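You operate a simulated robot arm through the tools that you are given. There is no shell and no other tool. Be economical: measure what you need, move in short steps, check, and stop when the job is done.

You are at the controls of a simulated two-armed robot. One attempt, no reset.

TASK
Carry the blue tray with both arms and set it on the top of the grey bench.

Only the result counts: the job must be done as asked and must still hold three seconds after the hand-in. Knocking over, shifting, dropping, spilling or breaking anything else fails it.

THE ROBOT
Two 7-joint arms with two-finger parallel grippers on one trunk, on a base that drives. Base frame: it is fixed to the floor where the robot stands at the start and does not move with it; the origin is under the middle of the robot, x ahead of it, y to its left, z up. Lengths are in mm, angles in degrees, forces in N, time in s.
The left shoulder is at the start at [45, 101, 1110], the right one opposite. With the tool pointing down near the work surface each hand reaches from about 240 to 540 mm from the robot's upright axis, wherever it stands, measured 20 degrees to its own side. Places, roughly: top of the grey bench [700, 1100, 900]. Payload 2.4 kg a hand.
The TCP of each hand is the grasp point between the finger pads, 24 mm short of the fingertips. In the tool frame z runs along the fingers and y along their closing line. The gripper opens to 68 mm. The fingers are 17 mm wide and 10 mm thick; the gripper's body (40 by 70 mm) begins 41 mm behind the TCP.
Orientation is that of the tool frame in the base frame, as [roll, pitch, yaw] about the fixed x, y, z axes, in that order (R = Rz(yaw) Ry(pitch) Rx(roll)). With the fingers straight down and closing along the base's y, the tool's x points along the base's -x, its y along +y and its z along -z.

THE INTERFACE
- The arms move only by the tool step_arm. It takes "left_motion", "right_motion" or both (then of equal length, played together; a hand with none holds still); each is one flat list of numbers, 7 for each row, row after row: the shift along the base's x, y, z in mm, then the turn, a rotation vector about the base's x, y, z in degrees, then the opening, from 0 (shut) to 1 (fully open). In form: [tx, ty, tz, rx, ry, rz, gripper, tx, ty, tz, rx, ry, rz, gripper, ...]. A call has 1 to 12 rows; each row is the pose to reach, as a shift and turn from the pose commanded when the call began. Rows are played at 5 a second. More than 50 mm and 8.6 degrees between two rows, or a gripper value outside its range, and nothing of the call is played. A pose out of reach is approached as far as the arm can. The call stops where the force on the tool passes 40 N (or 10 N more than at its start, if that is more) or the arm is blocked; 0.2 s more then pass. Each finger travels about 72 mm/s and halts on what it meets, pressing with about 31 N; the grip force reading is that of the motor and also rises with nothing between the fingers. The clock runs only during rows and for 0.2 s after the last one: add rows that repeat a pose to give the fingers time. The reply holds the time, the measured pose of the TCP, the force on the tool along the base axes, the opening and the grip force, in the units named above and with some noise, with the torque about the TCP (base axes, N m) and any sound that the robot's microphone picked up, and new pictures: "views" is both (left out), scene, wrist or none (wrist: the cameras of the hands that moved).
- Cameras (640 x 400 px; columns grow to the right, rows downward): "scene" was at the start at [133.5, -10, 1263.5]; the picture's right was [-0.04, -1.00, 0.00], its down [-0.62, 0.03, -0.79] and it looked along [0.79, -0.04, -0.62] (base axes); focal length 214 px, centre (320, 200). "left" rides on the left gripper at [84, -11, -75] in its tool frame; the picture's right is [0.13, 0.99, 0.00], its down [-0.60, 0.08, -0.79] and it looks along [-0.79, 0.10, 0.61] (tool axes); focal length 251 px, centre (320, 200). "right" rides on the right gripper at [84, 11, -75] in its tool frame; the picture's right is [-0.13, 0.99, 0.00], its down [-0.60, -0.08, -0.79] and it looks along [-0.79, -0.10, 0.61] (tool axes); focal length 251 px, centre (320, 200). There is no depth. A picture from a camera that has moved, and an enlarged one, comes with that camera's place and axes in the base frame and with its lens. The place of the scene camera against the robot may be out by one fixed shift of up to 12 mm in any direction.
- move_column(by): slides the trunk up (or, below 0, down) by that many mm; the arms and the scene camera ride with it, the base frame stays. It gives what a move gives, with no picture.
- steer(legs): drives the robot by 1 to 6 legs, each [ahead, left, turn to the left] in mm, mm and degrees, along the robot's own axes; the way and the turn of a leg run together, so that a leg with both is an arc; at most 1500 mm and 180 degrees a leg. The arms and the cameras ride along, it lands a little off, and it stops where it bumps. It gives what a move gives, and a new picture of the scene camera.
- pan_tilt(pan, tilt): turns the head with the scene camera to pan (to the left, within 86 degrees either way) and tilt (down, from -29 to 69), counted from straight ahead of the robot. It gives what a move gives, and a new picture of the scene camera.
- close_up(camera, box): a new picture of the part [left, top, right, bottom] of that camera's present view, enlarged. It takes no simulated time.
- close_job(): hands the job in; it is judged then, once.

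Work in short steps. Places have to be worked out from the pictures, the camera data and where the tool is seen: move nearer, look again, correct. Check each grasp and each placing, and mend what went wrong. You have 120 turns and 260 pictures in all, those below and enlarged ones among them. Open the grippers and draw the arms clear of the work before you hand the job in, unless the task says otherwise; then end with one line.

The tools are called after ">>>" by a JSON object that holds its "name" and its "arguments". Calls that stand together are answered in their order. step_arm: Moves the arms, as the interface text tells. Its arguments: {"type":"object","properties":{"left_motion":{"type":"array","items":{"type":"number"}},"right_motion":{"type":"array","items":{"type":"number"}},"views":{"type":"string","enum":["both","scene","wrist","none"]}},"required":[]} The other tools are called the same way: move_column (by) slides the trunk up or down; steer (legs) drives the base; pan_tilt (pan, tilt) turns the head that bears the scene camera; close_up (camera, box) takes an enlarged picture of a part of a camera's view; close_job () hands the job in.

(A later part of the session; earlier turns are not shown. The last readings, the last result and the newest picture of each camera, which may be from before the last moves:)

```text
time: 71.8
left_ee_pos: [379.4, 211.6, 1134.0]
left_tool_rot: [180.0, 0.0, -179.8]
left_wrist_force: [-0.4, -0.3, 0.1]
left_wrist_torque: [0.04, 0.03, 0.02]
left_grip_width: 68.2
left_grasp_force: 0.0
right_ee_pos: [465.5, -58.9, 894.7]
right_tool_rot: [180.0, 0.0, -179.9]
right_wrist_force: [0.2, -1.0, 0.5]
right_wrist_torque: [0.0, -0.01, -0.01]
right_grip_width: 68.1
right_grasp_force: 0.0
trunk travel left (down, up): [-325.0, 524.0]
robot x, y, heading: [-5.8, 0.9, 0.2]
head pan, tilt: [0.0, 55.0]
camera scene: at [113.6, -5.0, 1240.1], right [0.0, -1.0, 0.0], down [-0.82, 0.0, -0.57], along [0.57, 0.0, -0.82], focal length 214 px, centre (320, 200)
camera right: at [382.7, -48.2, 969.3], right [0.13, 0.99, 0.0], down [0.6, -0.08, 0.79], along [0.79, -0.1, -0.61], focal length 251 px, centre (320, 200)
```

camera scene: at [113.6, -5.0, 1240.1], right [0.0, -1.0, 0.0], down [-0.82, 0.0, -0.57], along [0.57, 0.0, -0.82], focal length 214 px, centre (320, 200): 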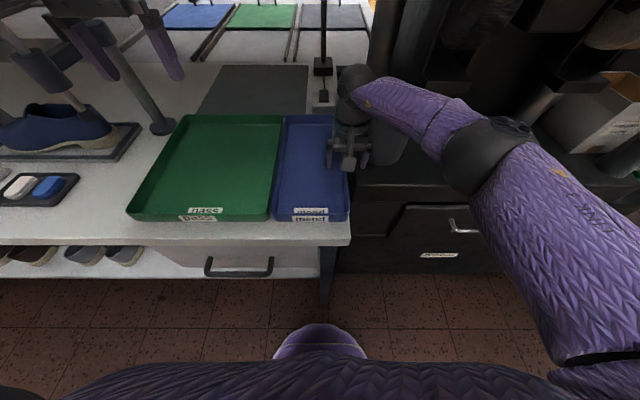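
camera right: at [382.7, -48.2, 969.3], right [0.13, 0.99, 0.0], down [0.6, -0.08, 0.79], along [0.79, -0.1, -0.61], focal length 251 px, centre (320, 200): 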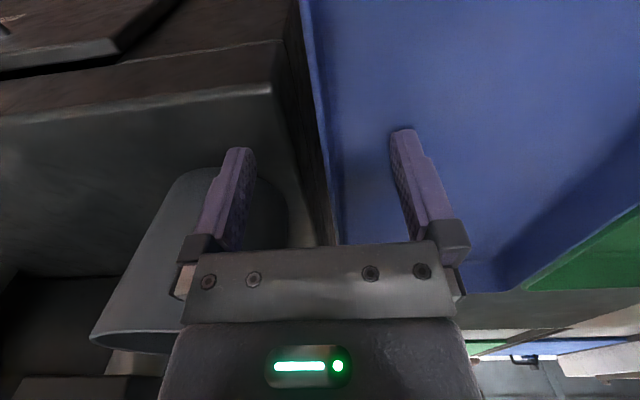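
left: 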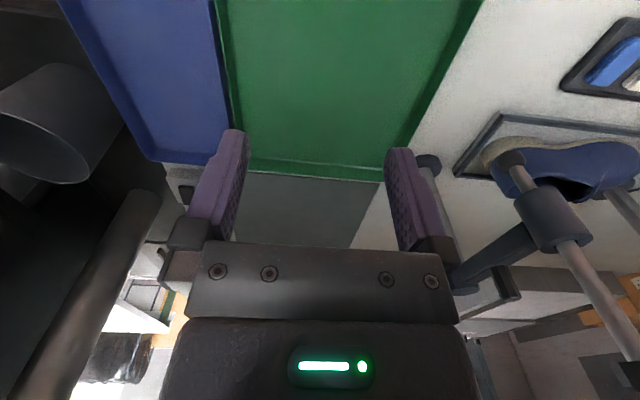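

>>> {"name": "step_arm", "arguments": {"right_motion": [0, 0, -2, 0, 0, 0, 1, 0, 0, -4, 0, 0, 0, 1, 0, 0, -6, 0, 0, 0, 1, 0, 0, -8, 0, 0, 0, 1], "views": "none"}}

>>> {"name": "close_up", "arguments": {"camera": "right", "box": [200, 80, 480, 260]}}

```text
time: 72.8
left_ee_pos: [379.0, 212.5, 1135.4]
left_tool_rot: [-179.9, 0.1, -179.7]
left_wrist_force: [-0.6, 0.4, -0.5]
left_wrist_torque: [0.01, -0.01, -0.02]
left_grip_width: 68.0
left_grasp_force: 0.1
right_ee_pos: [465.6, -58.3, 887.7]
right_tool_rot: [179.8, 0.3, -179.9]
right_wrist_force: [6.4, -1.4, 25.2]
right_wrist_torque: [0.87, -0.06, -0.03]
right_grip_width: 67.3
right_grasp_force: 0.0
trunk travel left (down, up): [-325.0, 524.0]
robot x, y, heading: [-8.5, 2.9, 0.5]
head pan, tilt: [0.0, 55.0]
```

```text
2.22 times, centred on (340, 170) of right
camera zoom: at [381.6, -48.5, 963.0], right [0.13, 0.99, 0.0], down [0.6, -0.08, 0.8], along [0.79, -0.1, -0.61], focal length 559 px, centre (276, 267)
```

zoom: 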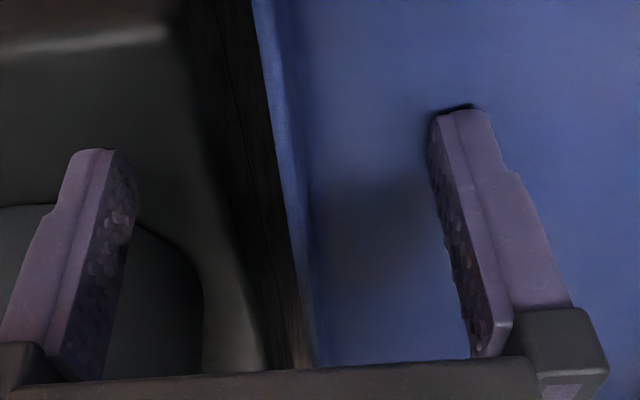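

Touch on the tray floor at TCP z≈889. Raise 4 mm and close on the rim.

>>> {"name": "step_arm", "arguments": {"right_motion": [0, 0, 5, 0, 0, 0, 1, 0, 0, 5, 0, 0, 0, 0.5, 0, 0, 5, 0, 0, 0, 0, 0, 0, 5, 0, 0, 0, 0, 0, 0, 5, 0, 0, 0, 0, 0, 0, 5, 0, 0, 0, 0], "views": "wrist"}}

```text
time: 74.2
left_ee_pos: [379.8, 212.6, 1133.9]
left_tool_rot: [-179.8, -0.1, -179.7]
left_wrist_force: [-0.1, 0.9, -0.5]
left_wrist_torque: [-0.01, -0.01, 0.03]
left_grip_width: 67.9
left_grasp_force: 0.0
right_ee_pos: [466.7, -59.3, 890.1]
right_tool_rot: [-180.0, 0.0, -179.9]
right_wrist_force: [-0.1, -0.1, 0.3]
right_wrist_torque: [-0.07, 0.27, 0.07]
right_grip_width: 2.7
right_grasp_force: 26.8
trunk travel left (down, up): [-325.0, 524.0]
robot x, y, heading: [-5.5, -0.1, -0.1]
head pan, tilt: [0.0, 55.0]
camera right: at [382.1, -48.6, 966.0], right [0.13, 0.99, 0.0], down [0.6, -0.08, 0.79], along [0.79, -0.1, -0.61], focal length 251 px, centre (320, 200)
```

right: 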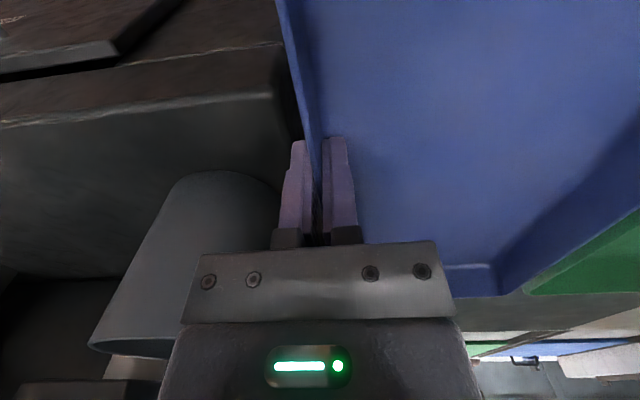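

Rim gripped (2.7 mm wall). Drag the tray 24 mm to the right.

>>> {"name": "step_arm", "arguments": {"right_motion": [0, -4, 1, 0, 0, 0, 0, 0, -8, 1, 0, 0, 0, 0, 0, -12, 1, 0, 0, 0, 0, 0, -16, 1, 0, 0, 0, 0, 0, -20, 1, 0, 0, 0, 0, 0, -24, 1, 0, 0, 0, 0], "views": "both"}}

>>> {"name": "close_up", "arguments": {"camera": "scene", "box": [250, 100, 370, 250]}}

```text
time: 75.6
left_ee_pos: [379.5, 212.0, 1132.3]
left_tool_rot: [-179.9, 0.0, -179.7]
left_wrist_force: [0.4, -0.2, 0.6]
left_wrist_torque: [-0.02, 0.0, -0.01]
left_grip_width: 67.8
left_grasp_force: 0.1
right_ee_pos: [464.9, -82.7, 891.7]
right_tool_rot: [-180.0, -0.1, -179.7]
right_wrist_force: [0.6, 0.4, 0.5]
right_wrist_torque: [-0.29, 0.08, 0.02]
right_grip_width: 2.9
right_grasp_force: 26.7
trunk travel left (down, up): [-325.0, 524.0]
robot x, y, heading: [-6.9, 1.8, 0.1]
head pan, tilt: [0.0, 55.0]
camera scene: at [113.9, -5.0, 1240.1], right [0.0, -1.0, 0.0], down [-0.82, 0.0, -0.57], along [0.57, 0.0, -0.82], focal length 214 px, centre (320, 200)
camera right: at [382.8, -72.3, 967.1], right [0.13, 0.99, 0.0], down [0.6, -0.08, 0.79], along [0.79, -0.1, -0.61], focal length 251 px, centre (320, 200)
```

scene: 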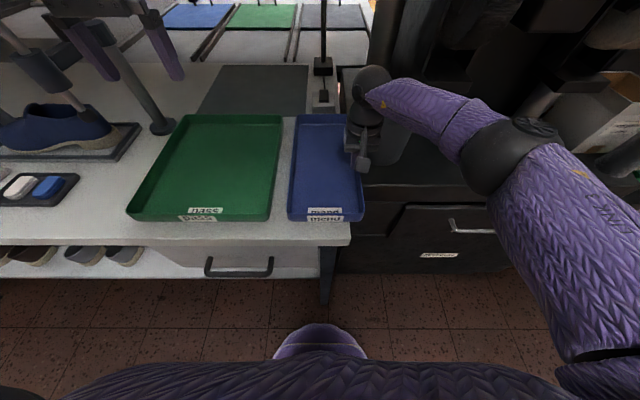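
right: 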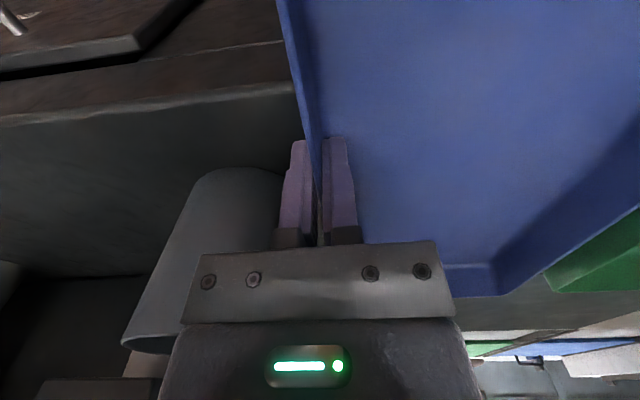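

```text
2.67 times, centred on (310, 175) of scene
camera zoom: at [113.9, -5.0, 1240.1], right [0.0, -1.0, 0.0], down [-0.82, 0.0, -0.57], along [0.57, 0.0, -0.82], focal length 572 px, centre (347, 267)
```

zoom: 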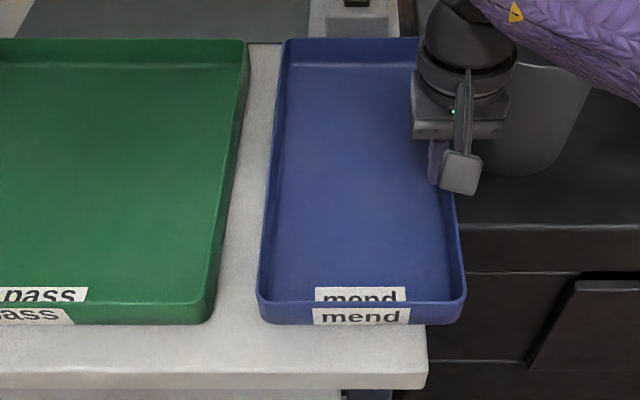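

Gap is now ~31 mm (y 60–91 at x=465). Bring the left hand, opened ~24 mm, above the left rim at [465, 58.5, 970].

>>> {"name": "step_arm", "arguments": {"left_motion": [17, -31, -32, 0, 0, 0, 0.36, 34, -61, -64, 0, 0, 0, 0.36, 51, -92, -96, 0, 0, 0, 0.36, 68, -123, -128, 0, 0, 0, 0.36, 85.5, -153.5, -160, 0, 0, 0, 0.36, 85.5, -153.5, -160, 0, 0, 0, 0.36], "views": "both"}}

>>> {"name": "close_up", "arguments": {"camera": "left", "box": [160, 0, 480, 200]}}

```text
time: 77.0
left_ee_pos: [464.5, 59.5, 974.9]
left_tool_rot: [-179.9, 0.0, -179.8]
left_wrist_force: [1.2, 0.4, 0.6]
left_wrist_torque: [0.05, 0.03, 0.01]
left_grip_width: 24.5
left_grasp_force: 0.0
right_ee_pos: [466.6, -82.8, 892.2]
right_tool_rot: [-179.9, 0.0, -179.8]
right_wrist_force: [0.9, -0.2, 0.2]
right_wrist_torque: [-0.25, 0.07, -0.01]
right_grip_width: 2.6
right_grasp_force: 27.0
trunk travel left (down, up): [-325.0, 524.0]
robot x, y, heading: [-7.7, 1.2, 0.3]
head pan, tilt: [0.0, 55.0]
camera scene: at [114.0, -5.2, 1240.1], right [0.0, -1.0, 0.0], down [-0.82, 0.0, -0.57], along [0.57, 0.0, -0.82], focal length 214 px, centre (320, 200)
camera left: at [381.4, 47.1, 1049.3], right [-0.13, 0.99, 0.0], down [0.6, 0.08, 0.79], along [0.79, 0.11, -0.61], focal length 251 px, centre (320, 200)
```

scene: 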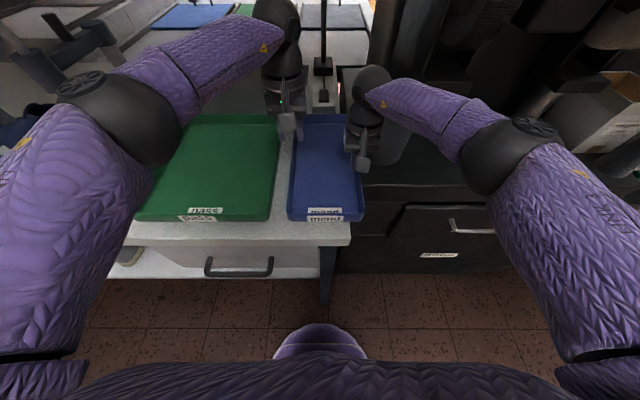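
left: 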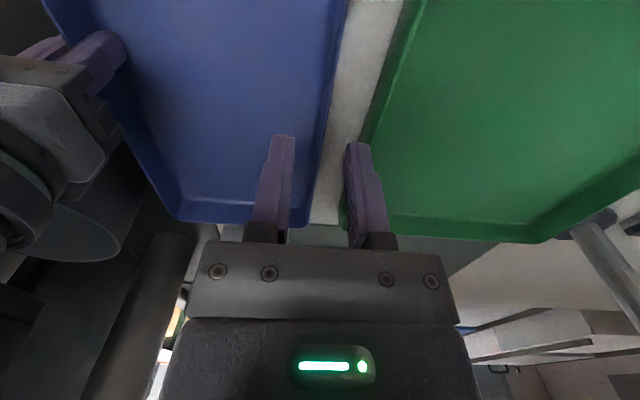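

```text
2.00 times, centred on (320, 100) of left
camera zoom: at [381.4, 47.1, 1049.3], right [-0.13, 0.99, 0.0], down [0.6, 0.08, 0.79], along [0.79, 0.11, -0.61], focal length 503 px, centre (320, 400)
```

zoom: 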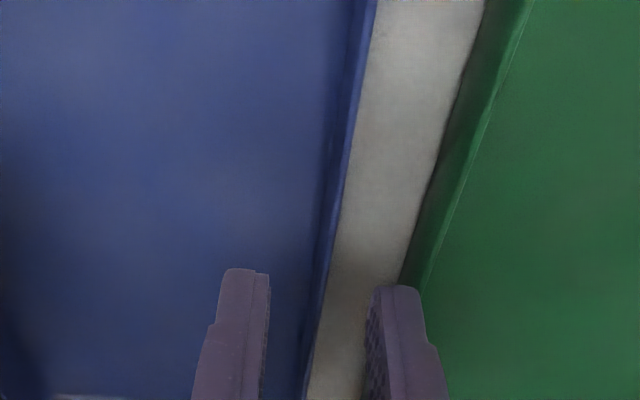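

Rim lies between fingers, outer finger falls in the gap. Descend in two stages.

>>> {"name": "step_arm", "arguments": {"left_motion": [0, 0, -35, 0, 0, 0, 0.36, 0, 0, -62, 0, 0, 0, 0.36, 0, 0, -66, 0, 0, 0, 0.36], "views": "wrist"}}

>>> {"name": "close_up", "arguments": {"camera": "left", "box": [200, 60, 440, 260]}}

```text
time: 77.8
left_ee_pos: [464.1, 57.6, 908.9]
left_tool_rot: [-180.0, 0.0, -179.7]
left_wrist_force: [0.1, 0.0, -0.1]
left_wrist_torque: [-0.01, 0.01, 0.04]
left_grip_width: 24.6
left_grasp_force: 0.1
right_ee_pos: [464.6, -82.9, 891.8]
right_tool_rot: [-179.9, 0.0, -179.9]
right_wrist_force: [0.5, 0.6, 0.3]
right_wrist_torque: [-0.26, 0.04, 0.03]
right_grip_width: 2.8
right_grasp_force: 26.4
trunk travel left (down, up): [-325.0, 524.0]
robot x, y, heading: [-7.8, 0.5, 0.1]
head pan, tilt: [0.0, 55.0]
camera left: at [381.2, 46.5, 982.9], right [-0.13, 0.99, 0.0], down [0.6, 0.08, 0.79], along [0.79, 0.11, -0.61], focal length 251 px, centre (320, 200)
```

left: 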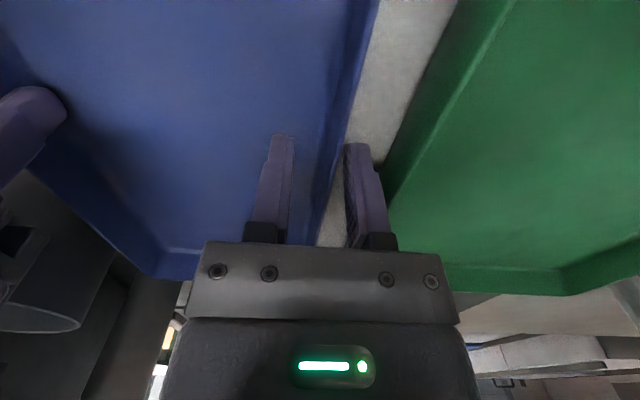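

```text
2.00 times, centred on (320, 160) of left
camera zoom: at [381.2, 46.5, 982.9], right [-0.13, 0.99, 0.0], down [0.6, 0.08, 0.79], along [0.79, 0.11, -0.61], focal length 503 px, centre (320, 280)
```

zoom: 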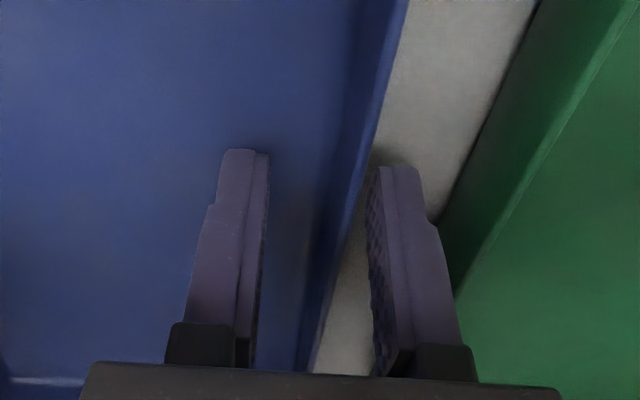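

Outer finger clears the green tray; the rim is nearer the outer finger, so I shift 4 mm left and go down 15 mm.

>>> {"name": "step_arm", "arguments": {"left_motion": [0, 4, 0, 0, 0, 0, 0.36, 0, 4, -7, 0, 0, 0, 0.36, 0, 4, -12, 0, 0, 0, 0.36, 0, 4, -16, 0, 0, 0, 0.36], "views": "wrist"}}

>>> {"name": "close_up", "arguments": {"camera": "left", "box": [200, 60, 440, 260]}}

```text
time: 78.8
left_ee_pos: [464.2, 62.5, 892.1]
left_tool_rot: [-179.9, 0.0, -179.7]
left_wrist_force: [-0.6, 0.1, 0.3]
left_wrist_torque: [-0.02, 0.02, -0.03]
left_grip_width: 24.5
left_grasp_force: 0.1
right_ee_pos: [465.5, -83.1, 891.9]
right_tool_rot: [180.0, 0.0, -179.9]
right_wrist_force: [-0.3, -0.2, 0.2]
right_wrist_torque: [-0.22, 0.06, 0.02]
right_grip_width: 2.8
right_grasp_force: 26.6
trunk travel left (down, up): [-325.0, 524.0]
robot x, y, heading: [-4.2, -0.5, 0.2]
head pan, tilt: [0.0, 55.0]
camera left: at [381.8, 49.2, 967.3], right [-0.13, 0.99, 0.0], down [0.6, 0.08, 0.79], along [0.79, 0.11, -0.61], focal length 251 px, centre (320, 200)
```

left: 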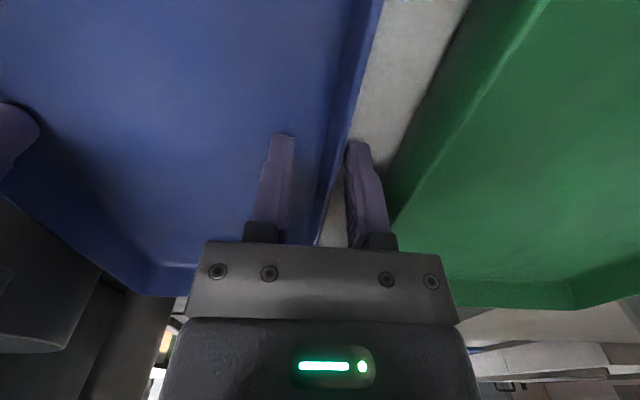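

```text
2.00 times, centred on (320, 160) of left
camera zoom: at [381.8, 49.2, 967.3], right [-0.13, 0.99, 0.0], down [0.6, 0.08, 0.79], along [0.79, 0.11, -0.61], focal length 503 px, centre (320, 280)
```

zoom: 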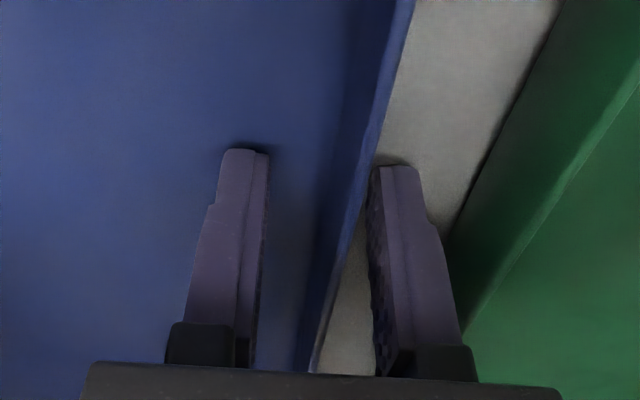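

Shift another 4 mm and close the left gripper.

>>> {"name": "step_arm", "arguments": {"left_motion": [0, 4, 0, 0, 0, 0, 0.36, 0, 4, 0, 0, 0, 0, 0.2, 0, 4, 0, 0, 0, 0, 0, 0, 4, 0, 0, 0, 0, 0, 0, 4, 0, 0, 0, 0, 0], "views": "both"}}

```text
time: 80.0
left_ee_pos: [464.3, 65.8, 893.9]
left_tool_rot: [180.0, 0.0, -179.7]
left_wrist_force: [-0.7, 0.9, 0.5]
left_wrist_torque: [-0.16, 0.01, -0.09]
left_grip_width: 3.2
left_grasp_force: 26.9
right_ee_pos: [466.2, -83.5, 890.6]
right_tool_rot: [-179.9, 0.0, -179.9]
right_wrist_force: [0.3, -1.8, -0.5]
right_wrist_torque: [-0.16, 0.02, 0.01]
right_grip_width: 3.0
right_grasp_force: 26.9
trunk travel left (down, up): [-325.0, 524.0]
robot x, y, heading: [-6.5, 1.0, -0.1]
head pan, tilt: [0.0, 55.0]
camera scene: at [113.9, -5.1, 1240.1], right [0.0, -1.0, 0.0], down [-0.82, 0.0, -0.57], along [0.57, 0.0, -0.82], focal length 214 px, centre (320, 200)
camera left: at [382.0, 53.8, 967.2], right [-0.13, 0.99, 0.0], down [0.6, 0.08, 0.79], along [0.79, 0.11, -0.61], focal length 251 px, centre (320, 200)
```

scene: 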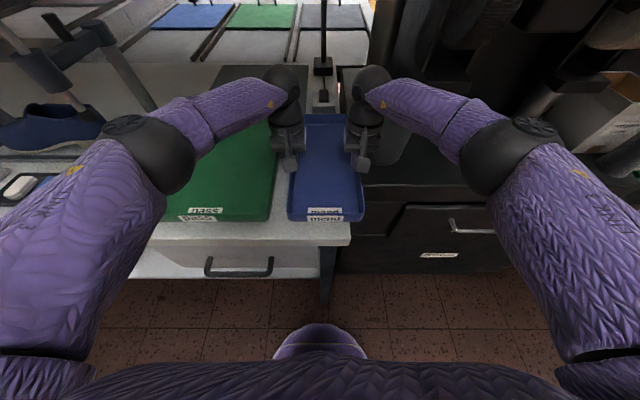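
left: 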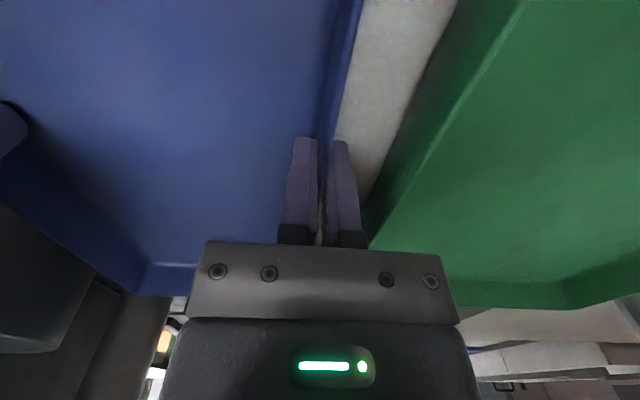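

Both rims gripped. Lift 40 mm with the trunk, which keeps the hands exactly level.

>>> {"name": "move_column", "arguments": {"by": 40}}

>>> {"name": "step_arm", "arguments": {"left_motion": [0, 0, 0, 0, 0, 0, 0], "right_motion": [0, 0, 0, 0, 0, 0, 0], "views": "both"}}

```text
time: 80.8
left_ee_pos: [465.7, 65.9, 931.0]
left_tool_rot: [-179.9, -0.1, -179.7]
left_wrist_force: [-1.8, -3.9, 2.2]
left_wrist_torque: [-0.22, 0.05, -0.2]
left_grip_width: 2.8
left_grasp_force: 26.8
right_ee_pos: [465.1, -83.3, 931.2]
right_tool_rot: [179.8, 0.0, -179.8]
right_wrist_force: [3.4, 5.4, -6.5]
right_wrist_torque: [-0.34, -0.01, -0.18]
right_grip_width: 2.8
right_grasp_force: 26.8
trunk travel left (down, up): [-365.0, 484.0]
robot x, y, heading: [-8.0, 1.1, 0.1]
head pan, tilt: [0.0, 55.0]
```

```text
time: 81.2
left_ee_pos: [465.6, 66.6, 932.6]
left_tool_rot: [-179.9, -0.1, -179.8]
left_wrist_force: [-3.0, -5.1, 2.3]
left_wrist_torque: [-0.24, 0.13, -0.2]
left_grip_width: 2.7
left_grasp_force: 26.3
right_ee_pos: [465.2, -82.4, 931.8]
right_tool_rot: [180.0, 0.0, -179.9]
right_wrist_force: [2.0, 6.5, -5.9]
right_wrist_torque: [-0.38, -0.05, -0.22]
right_grip_width: 3.1
right_grasp_force: 26.6
trunk travel left (down, up): [-365.0, 484.0]
robot x, y, heading: [-5.9, -0.8, 0.3]
head pan, tilt: [0.0, 55.0]
camera scene: at [107.0, -5.1, 1280.4], right [0.0, -1.0, 0.0], down [-0.82, 0.0, -0.57], along [0.57, 0.0, -0.82], focal length 214 px, centre (320, 200)
camera right: at [382.3, -72.2, 1007.1], right [0.13, 0.99, 0.0], down [0.6, -0.08, 0.79], along [0.79, -0.1, -0.61], focal length 251 px, centre (320, 200)
camera left: at [382.1, 54.2, 1006.9], right [-0.13, 0.99, 0.0], down [0.6, 0.08, 0.79], along [0.79, 0.1, -0.61], focal length 251 px, centre (320, 200)
```

scene: 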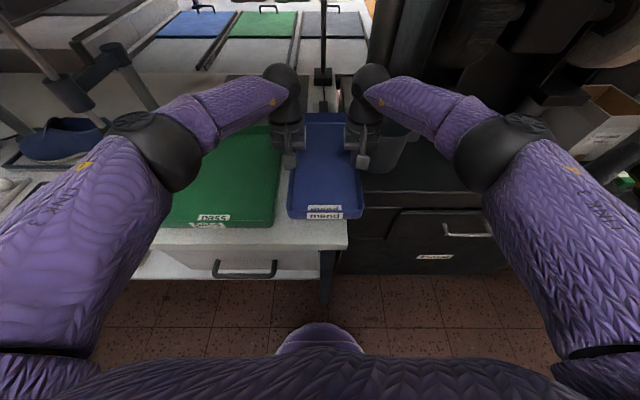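
right: 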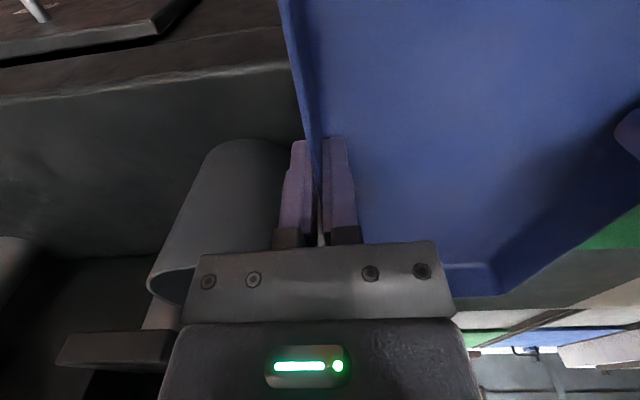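
left: 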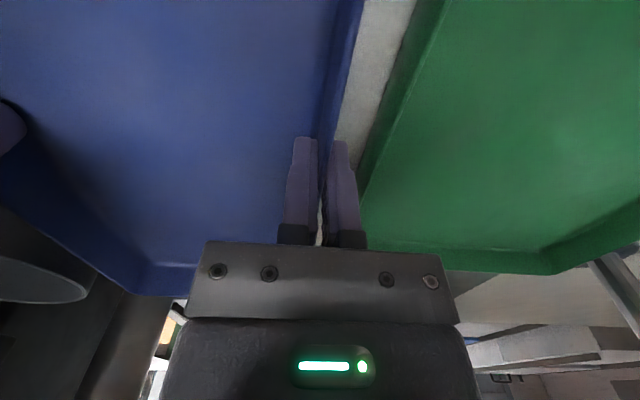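

Tray is level and held. Raise another 250 mm, then back away from the bench.

>>> {"name": "move_column", "arguments": {"by": 250}}

>>> {"name": "steer", "arguments": {"legs": [[-450, 0, 0]]}}

```text
time: 83.8
left_ee_pos: [465.3, 66.1, 1182.0]
left_tool_rot: [-179.8, 0.0, -179.8]
left_wrist_force: [-1.8, -15.0, 1.3]
left_wrist_torque: [-0.31, 0.07, -0.2]
left_grip_width: 2.5
left_grasp_force: 26.9
right_ee_pos: [465.5, -82.3, 1180.8]
right_tool_rot: [-179.9, 0.0, -179.7]
right_wrist_force: [2.1, 14.9, -4.8]
right_wrist_torque: [-0.24, 0.04, -0.18]
right_grip_width: 3.0
right_grasp_force: 26.6
trunk travel left (down, up): [-615.0, 234.0]
robot x, y, heading: [-6.4, 5.4, -0.0]
head pan, tilt: [0.0, 55.0]
```

```text
time: 86.5
left_ee_pos: [18.7, 64.1, 1182.3]
left_tool_rot: [-179.9, 0.0, 179.8]
left_wrist_force: [-2.3, -20.3, 2.7]
left_wrist_torque: [-0.33, 0.05, -0.24]
left_grip_width: 3.0
left_grasp_force: 27.0
right_ee_pos: [19.3, -83.8, 1182.4]
right_tool_rot: [179.9, 0.0, 179.9]
right_wrist_force: [2.8, 19.5, -5.3]
right_wrist_torque: [-0.22, 0.02, -0.15]
right_grip_width: 2.8
right_grasp_force: 26.4
trunk travel left (down, up): [-615.0, 234.0]
robot x, y, heading: [-451.5, 2.2, -0.1]
head pan, tilt: [0.0, 55.0]
camera scene: at [-363.6, -5.5, 1531.6], right [0.0, -1.0, 0.0], down [-0.82, 0.0, -0.57], along [0.57, 0.0, -0.82], focal length 214 px, centre (320, 200)
```

scene: 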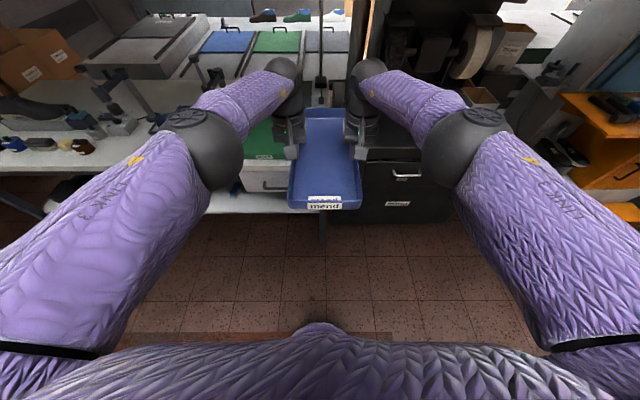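

Internal side force is building (hands pulling outward ~20 N). I relax each hand 1 mm inward.

>>> {"name": "step_arm", "arguments": {"left_motion": [0, -1, 0, 0, 0, 0, 0, 0, -1, 0, 0, 0, 0, 0], "right_motion": [0, 1, 0, 0, 0, 0, 0, 0, 1, 0, 0, 0, 0, 0], "views": "none"}}

```text
time: 87.1
left_ee_pos: [18.0, 64.0, 1182.3]
left_tool_rot: [-179.9, -0.1, -179.9]
left_wrist_force: [-3.6, 13.8, 1.5]
left_wrist_torque: [-0.13, -0.01, -0.36]
left_grip_width: 3.2
left_grasp_force: 26.5
right_ee_pos: [18.8, -85.7, 1180.8]
right_tool_rot: [-179.9, 0.0, 179.9]
right_wrist_force: [4.4, -12.6, -5.3]
right_wrist_torque: [-0.26, 0.07, -0.22]
right_grip_width: 3.0
right_grasp_force: 27.7
trunk travel left (down, up): [-615.0, 234.0]
robot x, y, heading: [-454.3, 1.5, -0.4]
head pan, tilt: [0.0, 55.0]
```

Fine. Now drive left past the bench end, turn −90° there (away from everything), and look.

>>> {"name": "steer", "arguments": {"legs": [[0, 1100, 0], [0, 1050, 0], [0, 0, -90]]}}

```text
time: 101.3
left_ee_pos: [-368.0, 1634.8, 1181.4]
left_tool_rot: [179.9, 0.0, 90.6]
left_wrist_force: [37.6, 2.3, 0.0]
left_wrist_torque: [0.07, -0.05, -0.29]
left_grip_width: 2.7
left_grasp_force: 27.0
right_ee_pos: [-517.1, 1633.2, 1181.9]
right_tool_rot: [-179.9, 0.0, 90.4]
right_wrist_force: [-37.7, -2.6, -4.6]
right_wrist_torque: [-0.03, 0.38, -0.19]
right_grip_width: 2.5
right_grasp_force: 27.2
trunk travel left (down, up): [-615.0, 234.0]
robot x, y, heading: [-436.2, 2105.9, -89.4]
head pan, tilt: [0.0, 55.0]
camera scene: at [-432.5, 2012.7, 1531.5], right [-1.0, -0.01, 0.0], down [-0.01, 0.82, -0.57], along [0.0, -0.57, -0.82], focal length 214 px, centre (320, 200)
```

scene: 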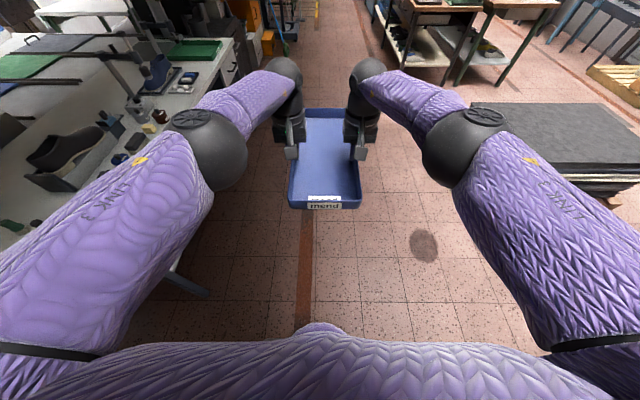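

Squeeze of ~37 N now; relax 1 mm outward per hand (left +x, right −x).

>>> {"name": "step_arm", "arguments": {"left_motion": [1, 0, 0, 0, 0, 0, 0, 1, 0, 0, 0, 0, 0, 0], "right_motion": [-1, 0, 0, 0, 0, 0, 0, -1, 0, 0, 0, 0, 0, 0], "views": "none"}}

>>> {"name": "pan_tilt", "arguments": {"pan": 40, "tilt": 40}}

```text
time: 101.9
left_ee_pos: [-368.2, 1632.7, 1181.9]
left_tool_rot: [-179.9, 0.0, 90.5]
left_wrist_force: [-8.5, 4.6, 1.4]
left_wrist_torque: [-0.14, 0.29, -0.34]
left_grip_width: 2.7
left_grasp_force: 26.6
right_ee_pos: [-516.9, 1632.9, 1180.9]
right_tool_rot: [-180.0, -0.1, 90.5]
right_wrist_force: [8.5, -4.5, -4.3]
right_wrist_torque: [0.18, 0.12, -0.32]
right_grip_width: 3.0
right_grasp_force: 27.1
trunk travel left (down, up): [-615.0, 234.0]
robot x, y, heading: [-435.8, 2104.8, -89.8]
head pan, tilt: [0.0, 55.0]
```

```text
time: 103.0
left_ee_pos: [-368.7, 1633.5, 1181.9]
left_tool_rot: [-179.9, 0.0, 90.6]
left_wrist_force: [-18.7, 5.1, 1.2]
left_wrist_torque: [0.27, 0.34, -0.34]
left_grip_width: 2.9
left_grasp_force: 27.0
right_ee_pos: [-517.2, 1632.5, 1181.8]
right_tool_rot: [179.9, 0.0, 90.5]
right_wrist_force: [19.2, -4.4, -3.8]
right_wrist_torque: [-0.23, 0.08, -0.33]
right_grip_width: 2.8
right_grasp_force: 27.1
trunk travel left (down, up): [-615.0, 234.0]
robot x, y, heading: [-435.2, 2105.3, -89.8]
head pan, tilt: [40.0, 40.0]
camera scene: at [-377.8, 2020.0, 1552.2], right [-0.76, -0.65, 0.0], down [-0.42, 0.49, -0.77], along [0.5, -0.58, -0.64], focal length 214 px, centre (320, 200)
```

scene: 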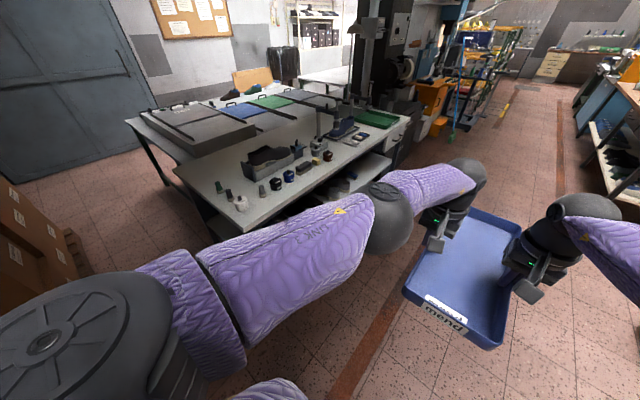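

Corridor is clear; slide left (+x) 1260 mm.

>>> {"name": "steer", "arguments": {"legs": [[0, 1260, 0]]}}

>>> {"name": "pan_tilt", "arguments": {"pan": 0, "tilt": 50}}

```text
time: 109.4
left_ee_pos: [903.5, 1644.7, 1181.9]
left_tool_rot: [-179.9, 0.0, 90.6]
left_wrist_force: [-33.8, 3.5, -0.8]
left_wrist_torque: [0.06, 0.36, -0.29]
left_grip_width: 3.0
left_grasp_force: 26.9
right_ee_pos: [753.8, 1643.7, 1181.6]
right_tool_rot: [-179.9, -0.1, 90.5]
right_wrist_force: [33.3, -4.2, -3.3]
right_wrist_torque: [0.03, -0.08, -0.28]
right_grip_width: 3.1
right_grasp_force: 26.8
trunk travel left (down, up): [-615.0, 234.0]
robot x, y, heading: [831.7, 2115.9, -89.3]
head pan, tilt: [40.0, 40.0]
camera scene: at [893.0, 2031.2, 1552.2], right [-0.76, -0.65, 0.0], down [-0.42, 0.49, -0.77], along [0.5, -0.58, -0.64], focal length 214 px, centre (320, 200)
```

scene: 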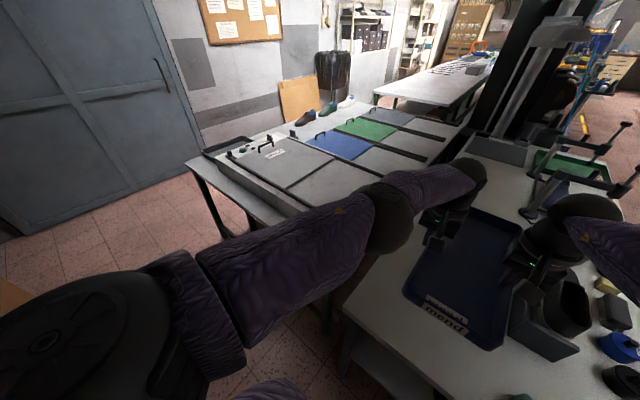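

```text
time: 110.4
left_ee_pos: [901.7, 1644.2, 1182.5]
left_tool_rot: [-179.9, -0.1, 90.5]
left_wrist_force: [-1.0, 3.5, 0.4]
left_wrist_torque: [0.08, 0.14, -0.32]
left_grip_width: 2.7
left_grasp_force: 26.5
right_ee_pos: [753.5, 1644.1, 1181.4]
right_tool_rot: [179.9, 0.0, 90.5]
right_wrist_force: [2.1, -4.7, -4.0]
right_wrist_torque: [-0.03, 0.14, -0.24]
right_grip_width: 2.9
right_grasp_force: 26.6
trunk travel left (down, up): [-615.0, 234.0]
robot x, y, heading: [832.5, 2112.9, -89.3]
head pan, tilt: [0.0, 50.0]
camera scene: at [838.3, 2018.8, 1538.0], right [-1.0, -0.01, 0.0], down [-0.01, 0.77, -0.64], along [0.01, -0.64, -0.77], focal length 214 px, centre (320, 200)
```

scene: 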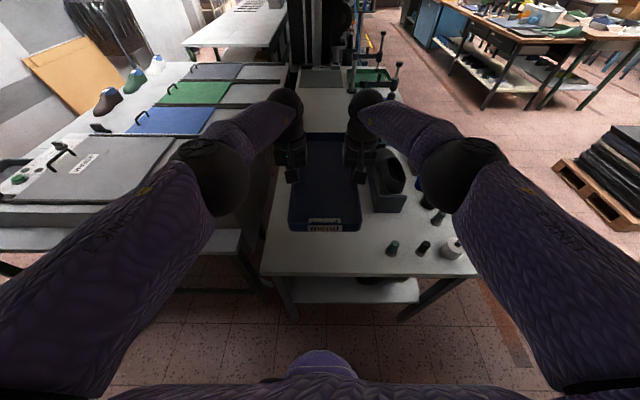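

Bench end edge at y≈1767, its back edge x≈1022, shoe holder x≲650; tray column x 752–904 is clear. Move ahead 65 mm.

>>> {"name": "steer", "arguments": {"legs": [[65, 0, 0]]}}

>>> {"name": "step_arm", "arguments": {"left_motion": [0, -12, 0, 0, 0, 0, 0, 0, -24, 0, 0, 0, 0, 0, 0, -36, 0, 0, 0, 0, 0], "right_motion": [0, -12, 0, 0, 0, 0, 0, 0, -24, 0, 0, 0, 0, 0, 0, -36, 0, 0, 0, 0, 0], "views": "wrist"}}

```text
time: 111.4
left_ee_pos: [903.2, 1578.9, 1181.9]
left_tool_rot: [-179.9, 0.0, 90.5]
left_wrist_force: [-1.9, 4.2, 0.6]
left_wrist_torque: [0.27, 0.13, -0.35]
left_grip_width: 2.9
left_grasp_force: 26.5
right_ee_pos: [753.8, 1578.5, 1181.7]
right_tool_rot: [-180.0, 0.1, 90.4]
right_wrist_force: [2.4, -3.6, -2.8]
right_wrist_torque: [-0.18, 0.18, -0.27]
right_grip_width: 2.8
right_grasp_force: 26.6
trunk travel left (down, up): [-615.0, 234.0]
robot x, y, heading: [838.9, 2052.6, -89.3]
head pan, tilt: [0.0, 50.0]
camera scene: at [838.7, 1952.8, 1537.9], right [-1.0, -0.01, 0.0], down [-0.01, 0.77, -0.64], along [0.01, -0.64, -0.77], focal length 214 px, centre (320, 200)
```

scene: 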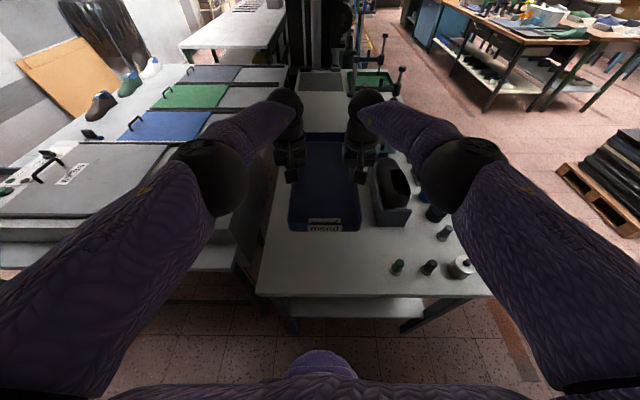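

```text
time: 112.2
left_ee_pos: [900.9, 1581.7, 1182.7]
left_tool_rot: [-179.4, 0.0, 90.4]
left_wrist_force: [-25.2, -7.8, 6.7]
left_wrist_torque: [-0.24, 0.65, 0.45]
left_grip_width: 3.3
left_grasp_force: 27.1
left hand out of reach, approached as far as the arm can: row 1, 2, 3
right_ee_pos: [751.9, 1574.1, 1184.5]
right_tool_rot: [179.7, 0.0, 90.8]
right_wrist_force: [24.8, 7.2, -8.9]
right_wrist_torque: [0.22, 0.45, 0.51]
right_grip_width: 3.5
right_grasp_force: 27.0
right hand out of reach, approached as far as the arm can: row 1, 2, 3
trunk travel left (down, up): [-615.0, 234.0]
robot x, y, heading: [831.9, 2052.1, -89.4]
head pan, tilt: [0.0, 50.0]
camera right: at [762.5, 1657.9, 1260.5], right [0.99, -0.12, 0.0], down [-0.07, -0.61, 0.79], along [-0.09, -0.79, -0.61], focal length 251 px, centre (320, 200)
camera left: at [890.8, 1663.3, 1257.5], right [0.99, 0.14, -0.01], down [0.09, -0.6, 0.79], along [0.1, -0.79, -0.61], focal length 251 px, centre (320, 200)
```

right: 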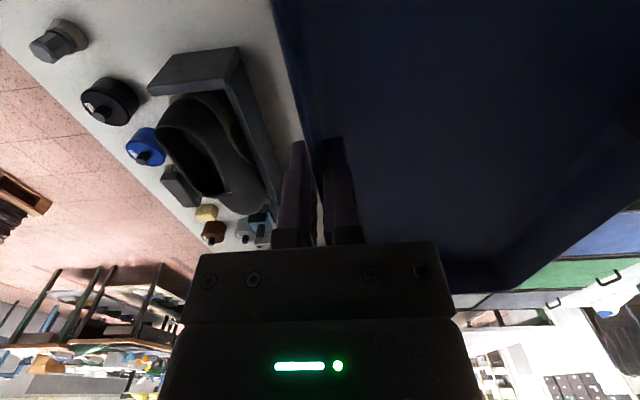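
left: 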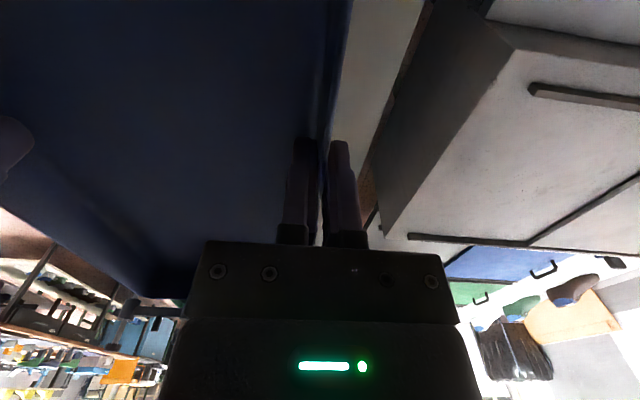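

Arms are at full reach; return them to the earlier pose and use the base instead.

>>> {"name": "step_arm", "arguments": {"left_motion": [0, 4, 0, 0, 0, 0, 0, 0, 4, 0, 0, 0, 0, 0], "right_motion": [0, 4, 0, 0, 0, 0, 0, 0, 4, 0, 0, 0, 0, 0], "views": "none"}}

```text
time: 113.0
left_ee_pos: [901.5, 1583.6, 1182.5]
left_tool_rot: [-179.7, 0.2, 90.5]
left_wrist_force: [-1.6, -6.8, 1.7]
left_wrist_torque: [0.52, 0.1, 0.48]
left_grip_width: 3.0
left_grasp_force: 26.5
right_ee_pos: [751.6, 1579.0, 1181.9]
right_tool_rot: [179.7, -0.6, 90.9]
right_wrist_force: [0.7, 6.2, -5.0]
right_wrist_torque: [-0.53, 0.42, 0.48]
right_grip_width: 3.2
right_grasp_force: 26.4
trunk travel left (down, up): [-615.0, 234.0]
robot x, y, heading: [832.8, 2046.3, -89.3]
head pan, tilt: [0.0, 50.0]
stopped in row 2 (right hand): the force on the tool passed its limit at 41 N (the readings are from after the stop); the commanded pose is now the measured one
```

Tray near end is at y≈1725, bench edge ≈1760. Advance 20 mm more and lower the trunk 240 mm.

>>> {"name": "steer", "arguments": {"legs": [[20, 0, 0]]}}

>>> {"name": "move_column", "arguments": {"by": -240}}

>>> {"name": "step_arm", "arguments": {"left_motion": [0, 0, 0, 0, 0, 0, 0], "right_motion": [0, 0, 0, 0, 0, 0, 0], "views": "both"}}

```text
time: 113.8
left_ee_pos: [901.5, 1562.3, 1182.3]
left_tool_rot: [-179.6, 0.0, 90.4]
left_wrist_force: [-2.7, -6.7, 2.3]
left_wrist_torque: [-0.47, 0.13, 0.49]
left_grip_width: 3.1
left_grasp_force: 26.7
right_ee_pos: [752.9, 1557.6, 1182.5]
right_tool_rot: [179.7, -0.6, 90.8]
right_wrist_force: [3.7, 6.4, -6.2]
right_wrist_torque: [0.61, 0.53, 0.5]
right_grip_width: 3.0
right_grasp_force: 27.0
trunk travel left (down, up): [-615.0, 234.0]
robot x, y, heading: [835.8, 2030.0, -89.4]
head pan, tilt: [0.0, 50.0]
camera scene: at [838.8, 1932.7, 1537.9], right [-1.0, -0.01, 0.0], down [-0.01, 0.77, -0.64], along [0.01, -0.64, -0.77], focal length 214 px, centre (320, 200)
```

scene: 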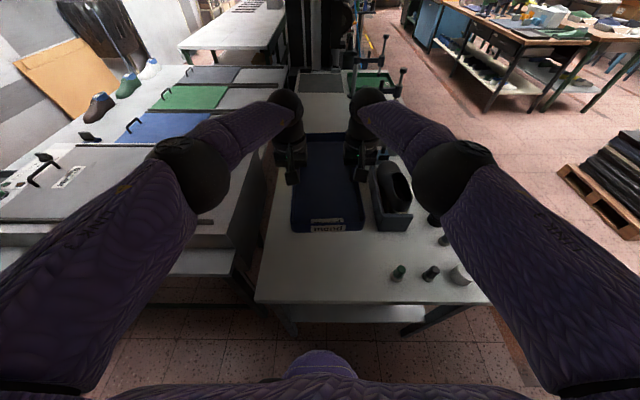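

```text
time: 116.2
left_ee_pos: [900.0, 1564.3, 943.3]
left_tool_rot: [-179.6, 0.0, 90.4]
left_wrist_force: [-0.1, -7.4, 2.7]
left_wrist_torque: [-0.03, 0.13, 0.44]
left_grip_width: 3.3
left_grasp_force: 27.4
right_ee_pos: [752.0, 1557.9, 942.2]
right_tool_rot: [179.7, -0.6, 90.8]
right_wrist_force: [0.6, 4.9, -5.9]
right_wrist_torque: [0.05, 0.5, 0.52]
right_grip_width: 3.3
right_grasp_force: 26.7
trunk travel left (down, up): [-375.0, 474.0]
robot x, y, heading: [827.9, 2031.9, -89.4]
head pan, tilt: [0.0, 50.0]
```

```text
time: 116.7
left_ee_pos: [901.3, 1565.0, 942.1]
left_tool_rot: [-179.6, 0.1, 90.3]
left_wrist_force: [-0.5, -5.6, 2.3]
left_wrist_torque: [0.21, 0.13, 0.5]
left_grip_width: 3.1
left_grasp_force: 27.6
right_ee_pos: [751.8, 1558.9, 943.3]
right_tool_rot: [179.7, -0.6, 90.8]
right_wrist_force: [0.9, 7.3, -5.8]
right_wrist_torque: [-0.15, 0.47, 0.43]
right_grip_width: 3.3
right_grasp_force: 27.1
trunk travel left (down, up): [-375.0, 474.0]
robot x, y, heading: [832.6, 2034.7, -89.7]
head pan, tilt: [0.0, 50.0]
camera scene: at [839.0, 1912.5, 1297.1], right [-1.0, -0.01, 0.0], down [-0.01, 0.77, -0.64], along [0.01, -0.64, -0.77], focal length 214 px, centre (320, 200)
camera right: at [762.4, 1641.5, 1019.5], right [0.99, -0.12, 0.0], down [-0.07, -0.61, 0.79], along [-0.09, -0.78, -0.62], focal length 251 px, centre (320, 200)
camera left: at [890.6, 1647.6, 1017.1], right [0.99, 0.14, -0.01], down [0.09, -0.6, 0.79], along [0.1, -0.79, -0.61], focal length 251 px, centre (320, 200)
```

scene: 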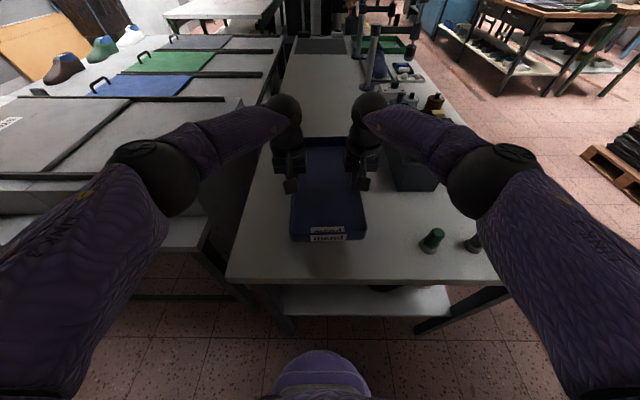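
right: 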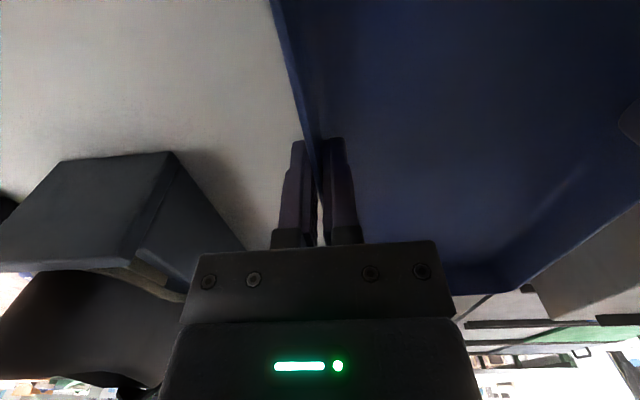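
left: 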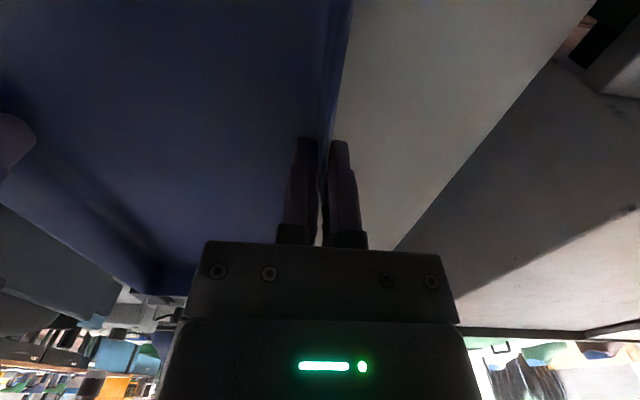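

Area is clear; the shoe holder is ~25–30 mm from the right wrist, so I shift 25 mm further away from it, then lower 42 mm.

>>> {"name": "steer", "arguments": {"legs": [[0, 25, 0]]}}

>>> {"name": "move_column", "arguments": {"by": -42}}

```text
time: 117.5
left_ee_pos: [925.9, 1565.1, 942.5]
left_tool_rot: [-179.6, 0.1, 90.5]
left_wrist_force: [-1.5, -5.9, 2.5]
left_wrist_torque: [0.16, 0.14, 0.47]
left_grip_width: 3.1
left_grasp_force: 27.5
right_ee_pos: [777.8, 1558.7, 943.2]
right_tool_rot: [179.6, -0.6, 90.7]
right_wrist_force: [1.0, 6.2, -5.7]
right_wrist_torque: [-0.11, 0.47, 0.48]
right_grip_width: 3.1
right_grasp_force: 27.1
trunk travel left (down, up): [-375.0, 474.0]
robot x, y, heading: [858.2, 2033.1, -89.3]
head pan, tilt: [0.0, 50.0]
camera scene: at [864.5, 1912.7, 1297.1], right [-1.0, -0.01, 0.0], down [-0.01, 0.77, -0.64], along [0.0, -0.64, -0.77], focal length 214 px, centre (320, 200)
```

scene: 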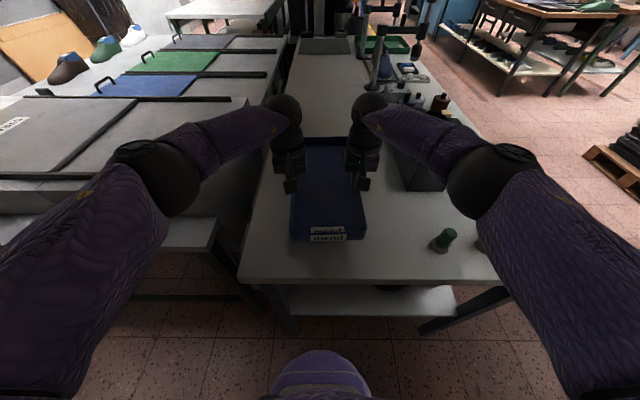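

```text
time: 118.3
left_ee_pos: [925.5, 1564.4, 899.6]
left_tool_rot: [-179.6, 0.2, 90.4]
left_wrist_force: [-0.1, -5.8, 1.5]
left_wrist_torque: [-0.21, 0.0, 0.49]
left_grip_width: 3.1
left_grasp_force: 26.9
right_ee_pos: [776.3, 1559.3, 900.4]
right_tool_rot: [179.7, -0.7, 90.8]
right_wrist_force: [1.0, 6.7, -4.8]
right_wrist_torque: [0.3, 0.45, 0.48]
right_grip_width: 3.1
right_grasp_force: 27.0
trunk travel left (down, up): [-333.0, 516.0]
robot x, y, heading: [857.7, 2032.1, -89.8]
head pan, tilt: [0.0, 50.0]
```

About 8 mm remain. Lower 7 mm and watch forces.

>>> {"name": "move_column", "arguments": {"by": -7}}

>>> {"name": "step_arm", "arguments": {"left_motion": [0, 0, -1, 0, 0, 0, 0, 0, 0, -2, 0, 0, 0, 0, 0, 0, -3, 0, 0, 0, 0], "right_motion": [0, 0, -1, 0, 0, 0, 0, 0, 0, -2, 0, 0, 0, 0, 0, 0, -3, 0, 0, 0, 0], "views": "scene"}}

```text
time: 118.9
left_ee_pos: [925.3, 1565.5, 893.7]
left_tool_rot: [-179.5, 0.2, 90.3]
left_wrist_force: [-0.7, -6.3, 1.9]
left_wrist_torque: [-0.61, -0.01, 0.5]
left_grip_width: 3.0
left_grasp_force: 26.7
right_ee_pos: [775.7, 1558.6, 894.6]
right_tool_rot: [179.7, -0.8, 90.8]
right_wrist_force: [1.4, 6.6, -5.2]
right_wrist_torque: [0.65, 0.45, 0.46]
right_grip_width: 3.0
right_grasp_force: 27.3
trunk travel left (down, up): [-326.0, 523.0]
robot x, y, heading: [860.0, 2031.2, -89.5]
head pan, tilt: [0.0, 50.0]
```

```text
time: 119.7
left_ee_pos: [924.9, 1564.1, 890.7]
left_tool_rot: [-179.6, 0.2, 90.4]
left_wrist_force: [3.6, -8.2, 17.0]
left_wrist_torque: [-0.16, -0.08, 0.45]
left_grip_width: 3.2
left_grasp_force: 27.5
right_ee_pos: [777.0, 1558.5, 891.2]
right_tool_rot: [179.7, -0.5, 90.8]
right_wrist_force: [-2.6, 3.2, -3.6]
right_wrist_torque: [-0.75, 0.35, 0.46]
right_grip_width: 2.9
right_grasp_force: 27.1
trunk travel left (down, up): [-326.0, 523.0]
robot x, y, heading: [858.8, 2031.0, -89.7]
head pan, tilt: [0.0, 50.0]
camera scene: at [864.0, 1905.0, 1247.9], right [-1.0, -0.01, 0.0], down [-0.01, 0.77, -0.64], along [0.01, -0.64, -0.77], focal length 214 px, centre (320, 200)
```

scene: 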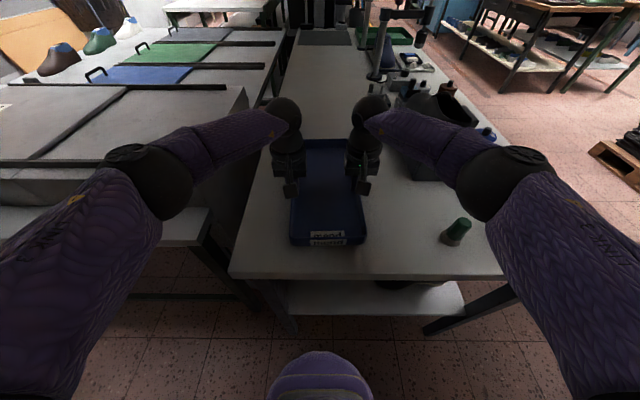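

Left side has touched down (17 N). Lower the right hand 2 mm more.

>>> {"name": "step_arm", "arguments": {"right_motion": [0, 0, -1, 0, 0, 0, 0, 0, 0, -1.5, 0, 0, 0, 0, 0, 0, -2, 0, 0, 0, 0], "views": "none"}}

```text
time: 120.5
left_ee_pos: [925.9, 1565.7, 890.8]
left_tool_rot: [-179.6, 0.3, 90.4]
left_wrist_force: [3.1, -18.6, 17.1]
left_wrist_torque: [-0.03, -0.26, 0.48]
left_grip_width: 3.4
left_grasp_force: 27.3
right_ee_pos: [776.2, 1559.5, 890.9]
right_tool_rot: [179.7, -0.5, 90.9]
right_wrist_force: [-2.9, 6.6, 18.3]
right_wrist_torque: [0.58, 0.25, 0.44]
right_grip_width: 2.9
right_grasp_force: 26.6
trunk travel left (down, up): [-326.0, 523.0]
robot x, y, heading: [858.4, 2033.2, -89.7]
head pan, tilt: [0.0, 50.0]
```

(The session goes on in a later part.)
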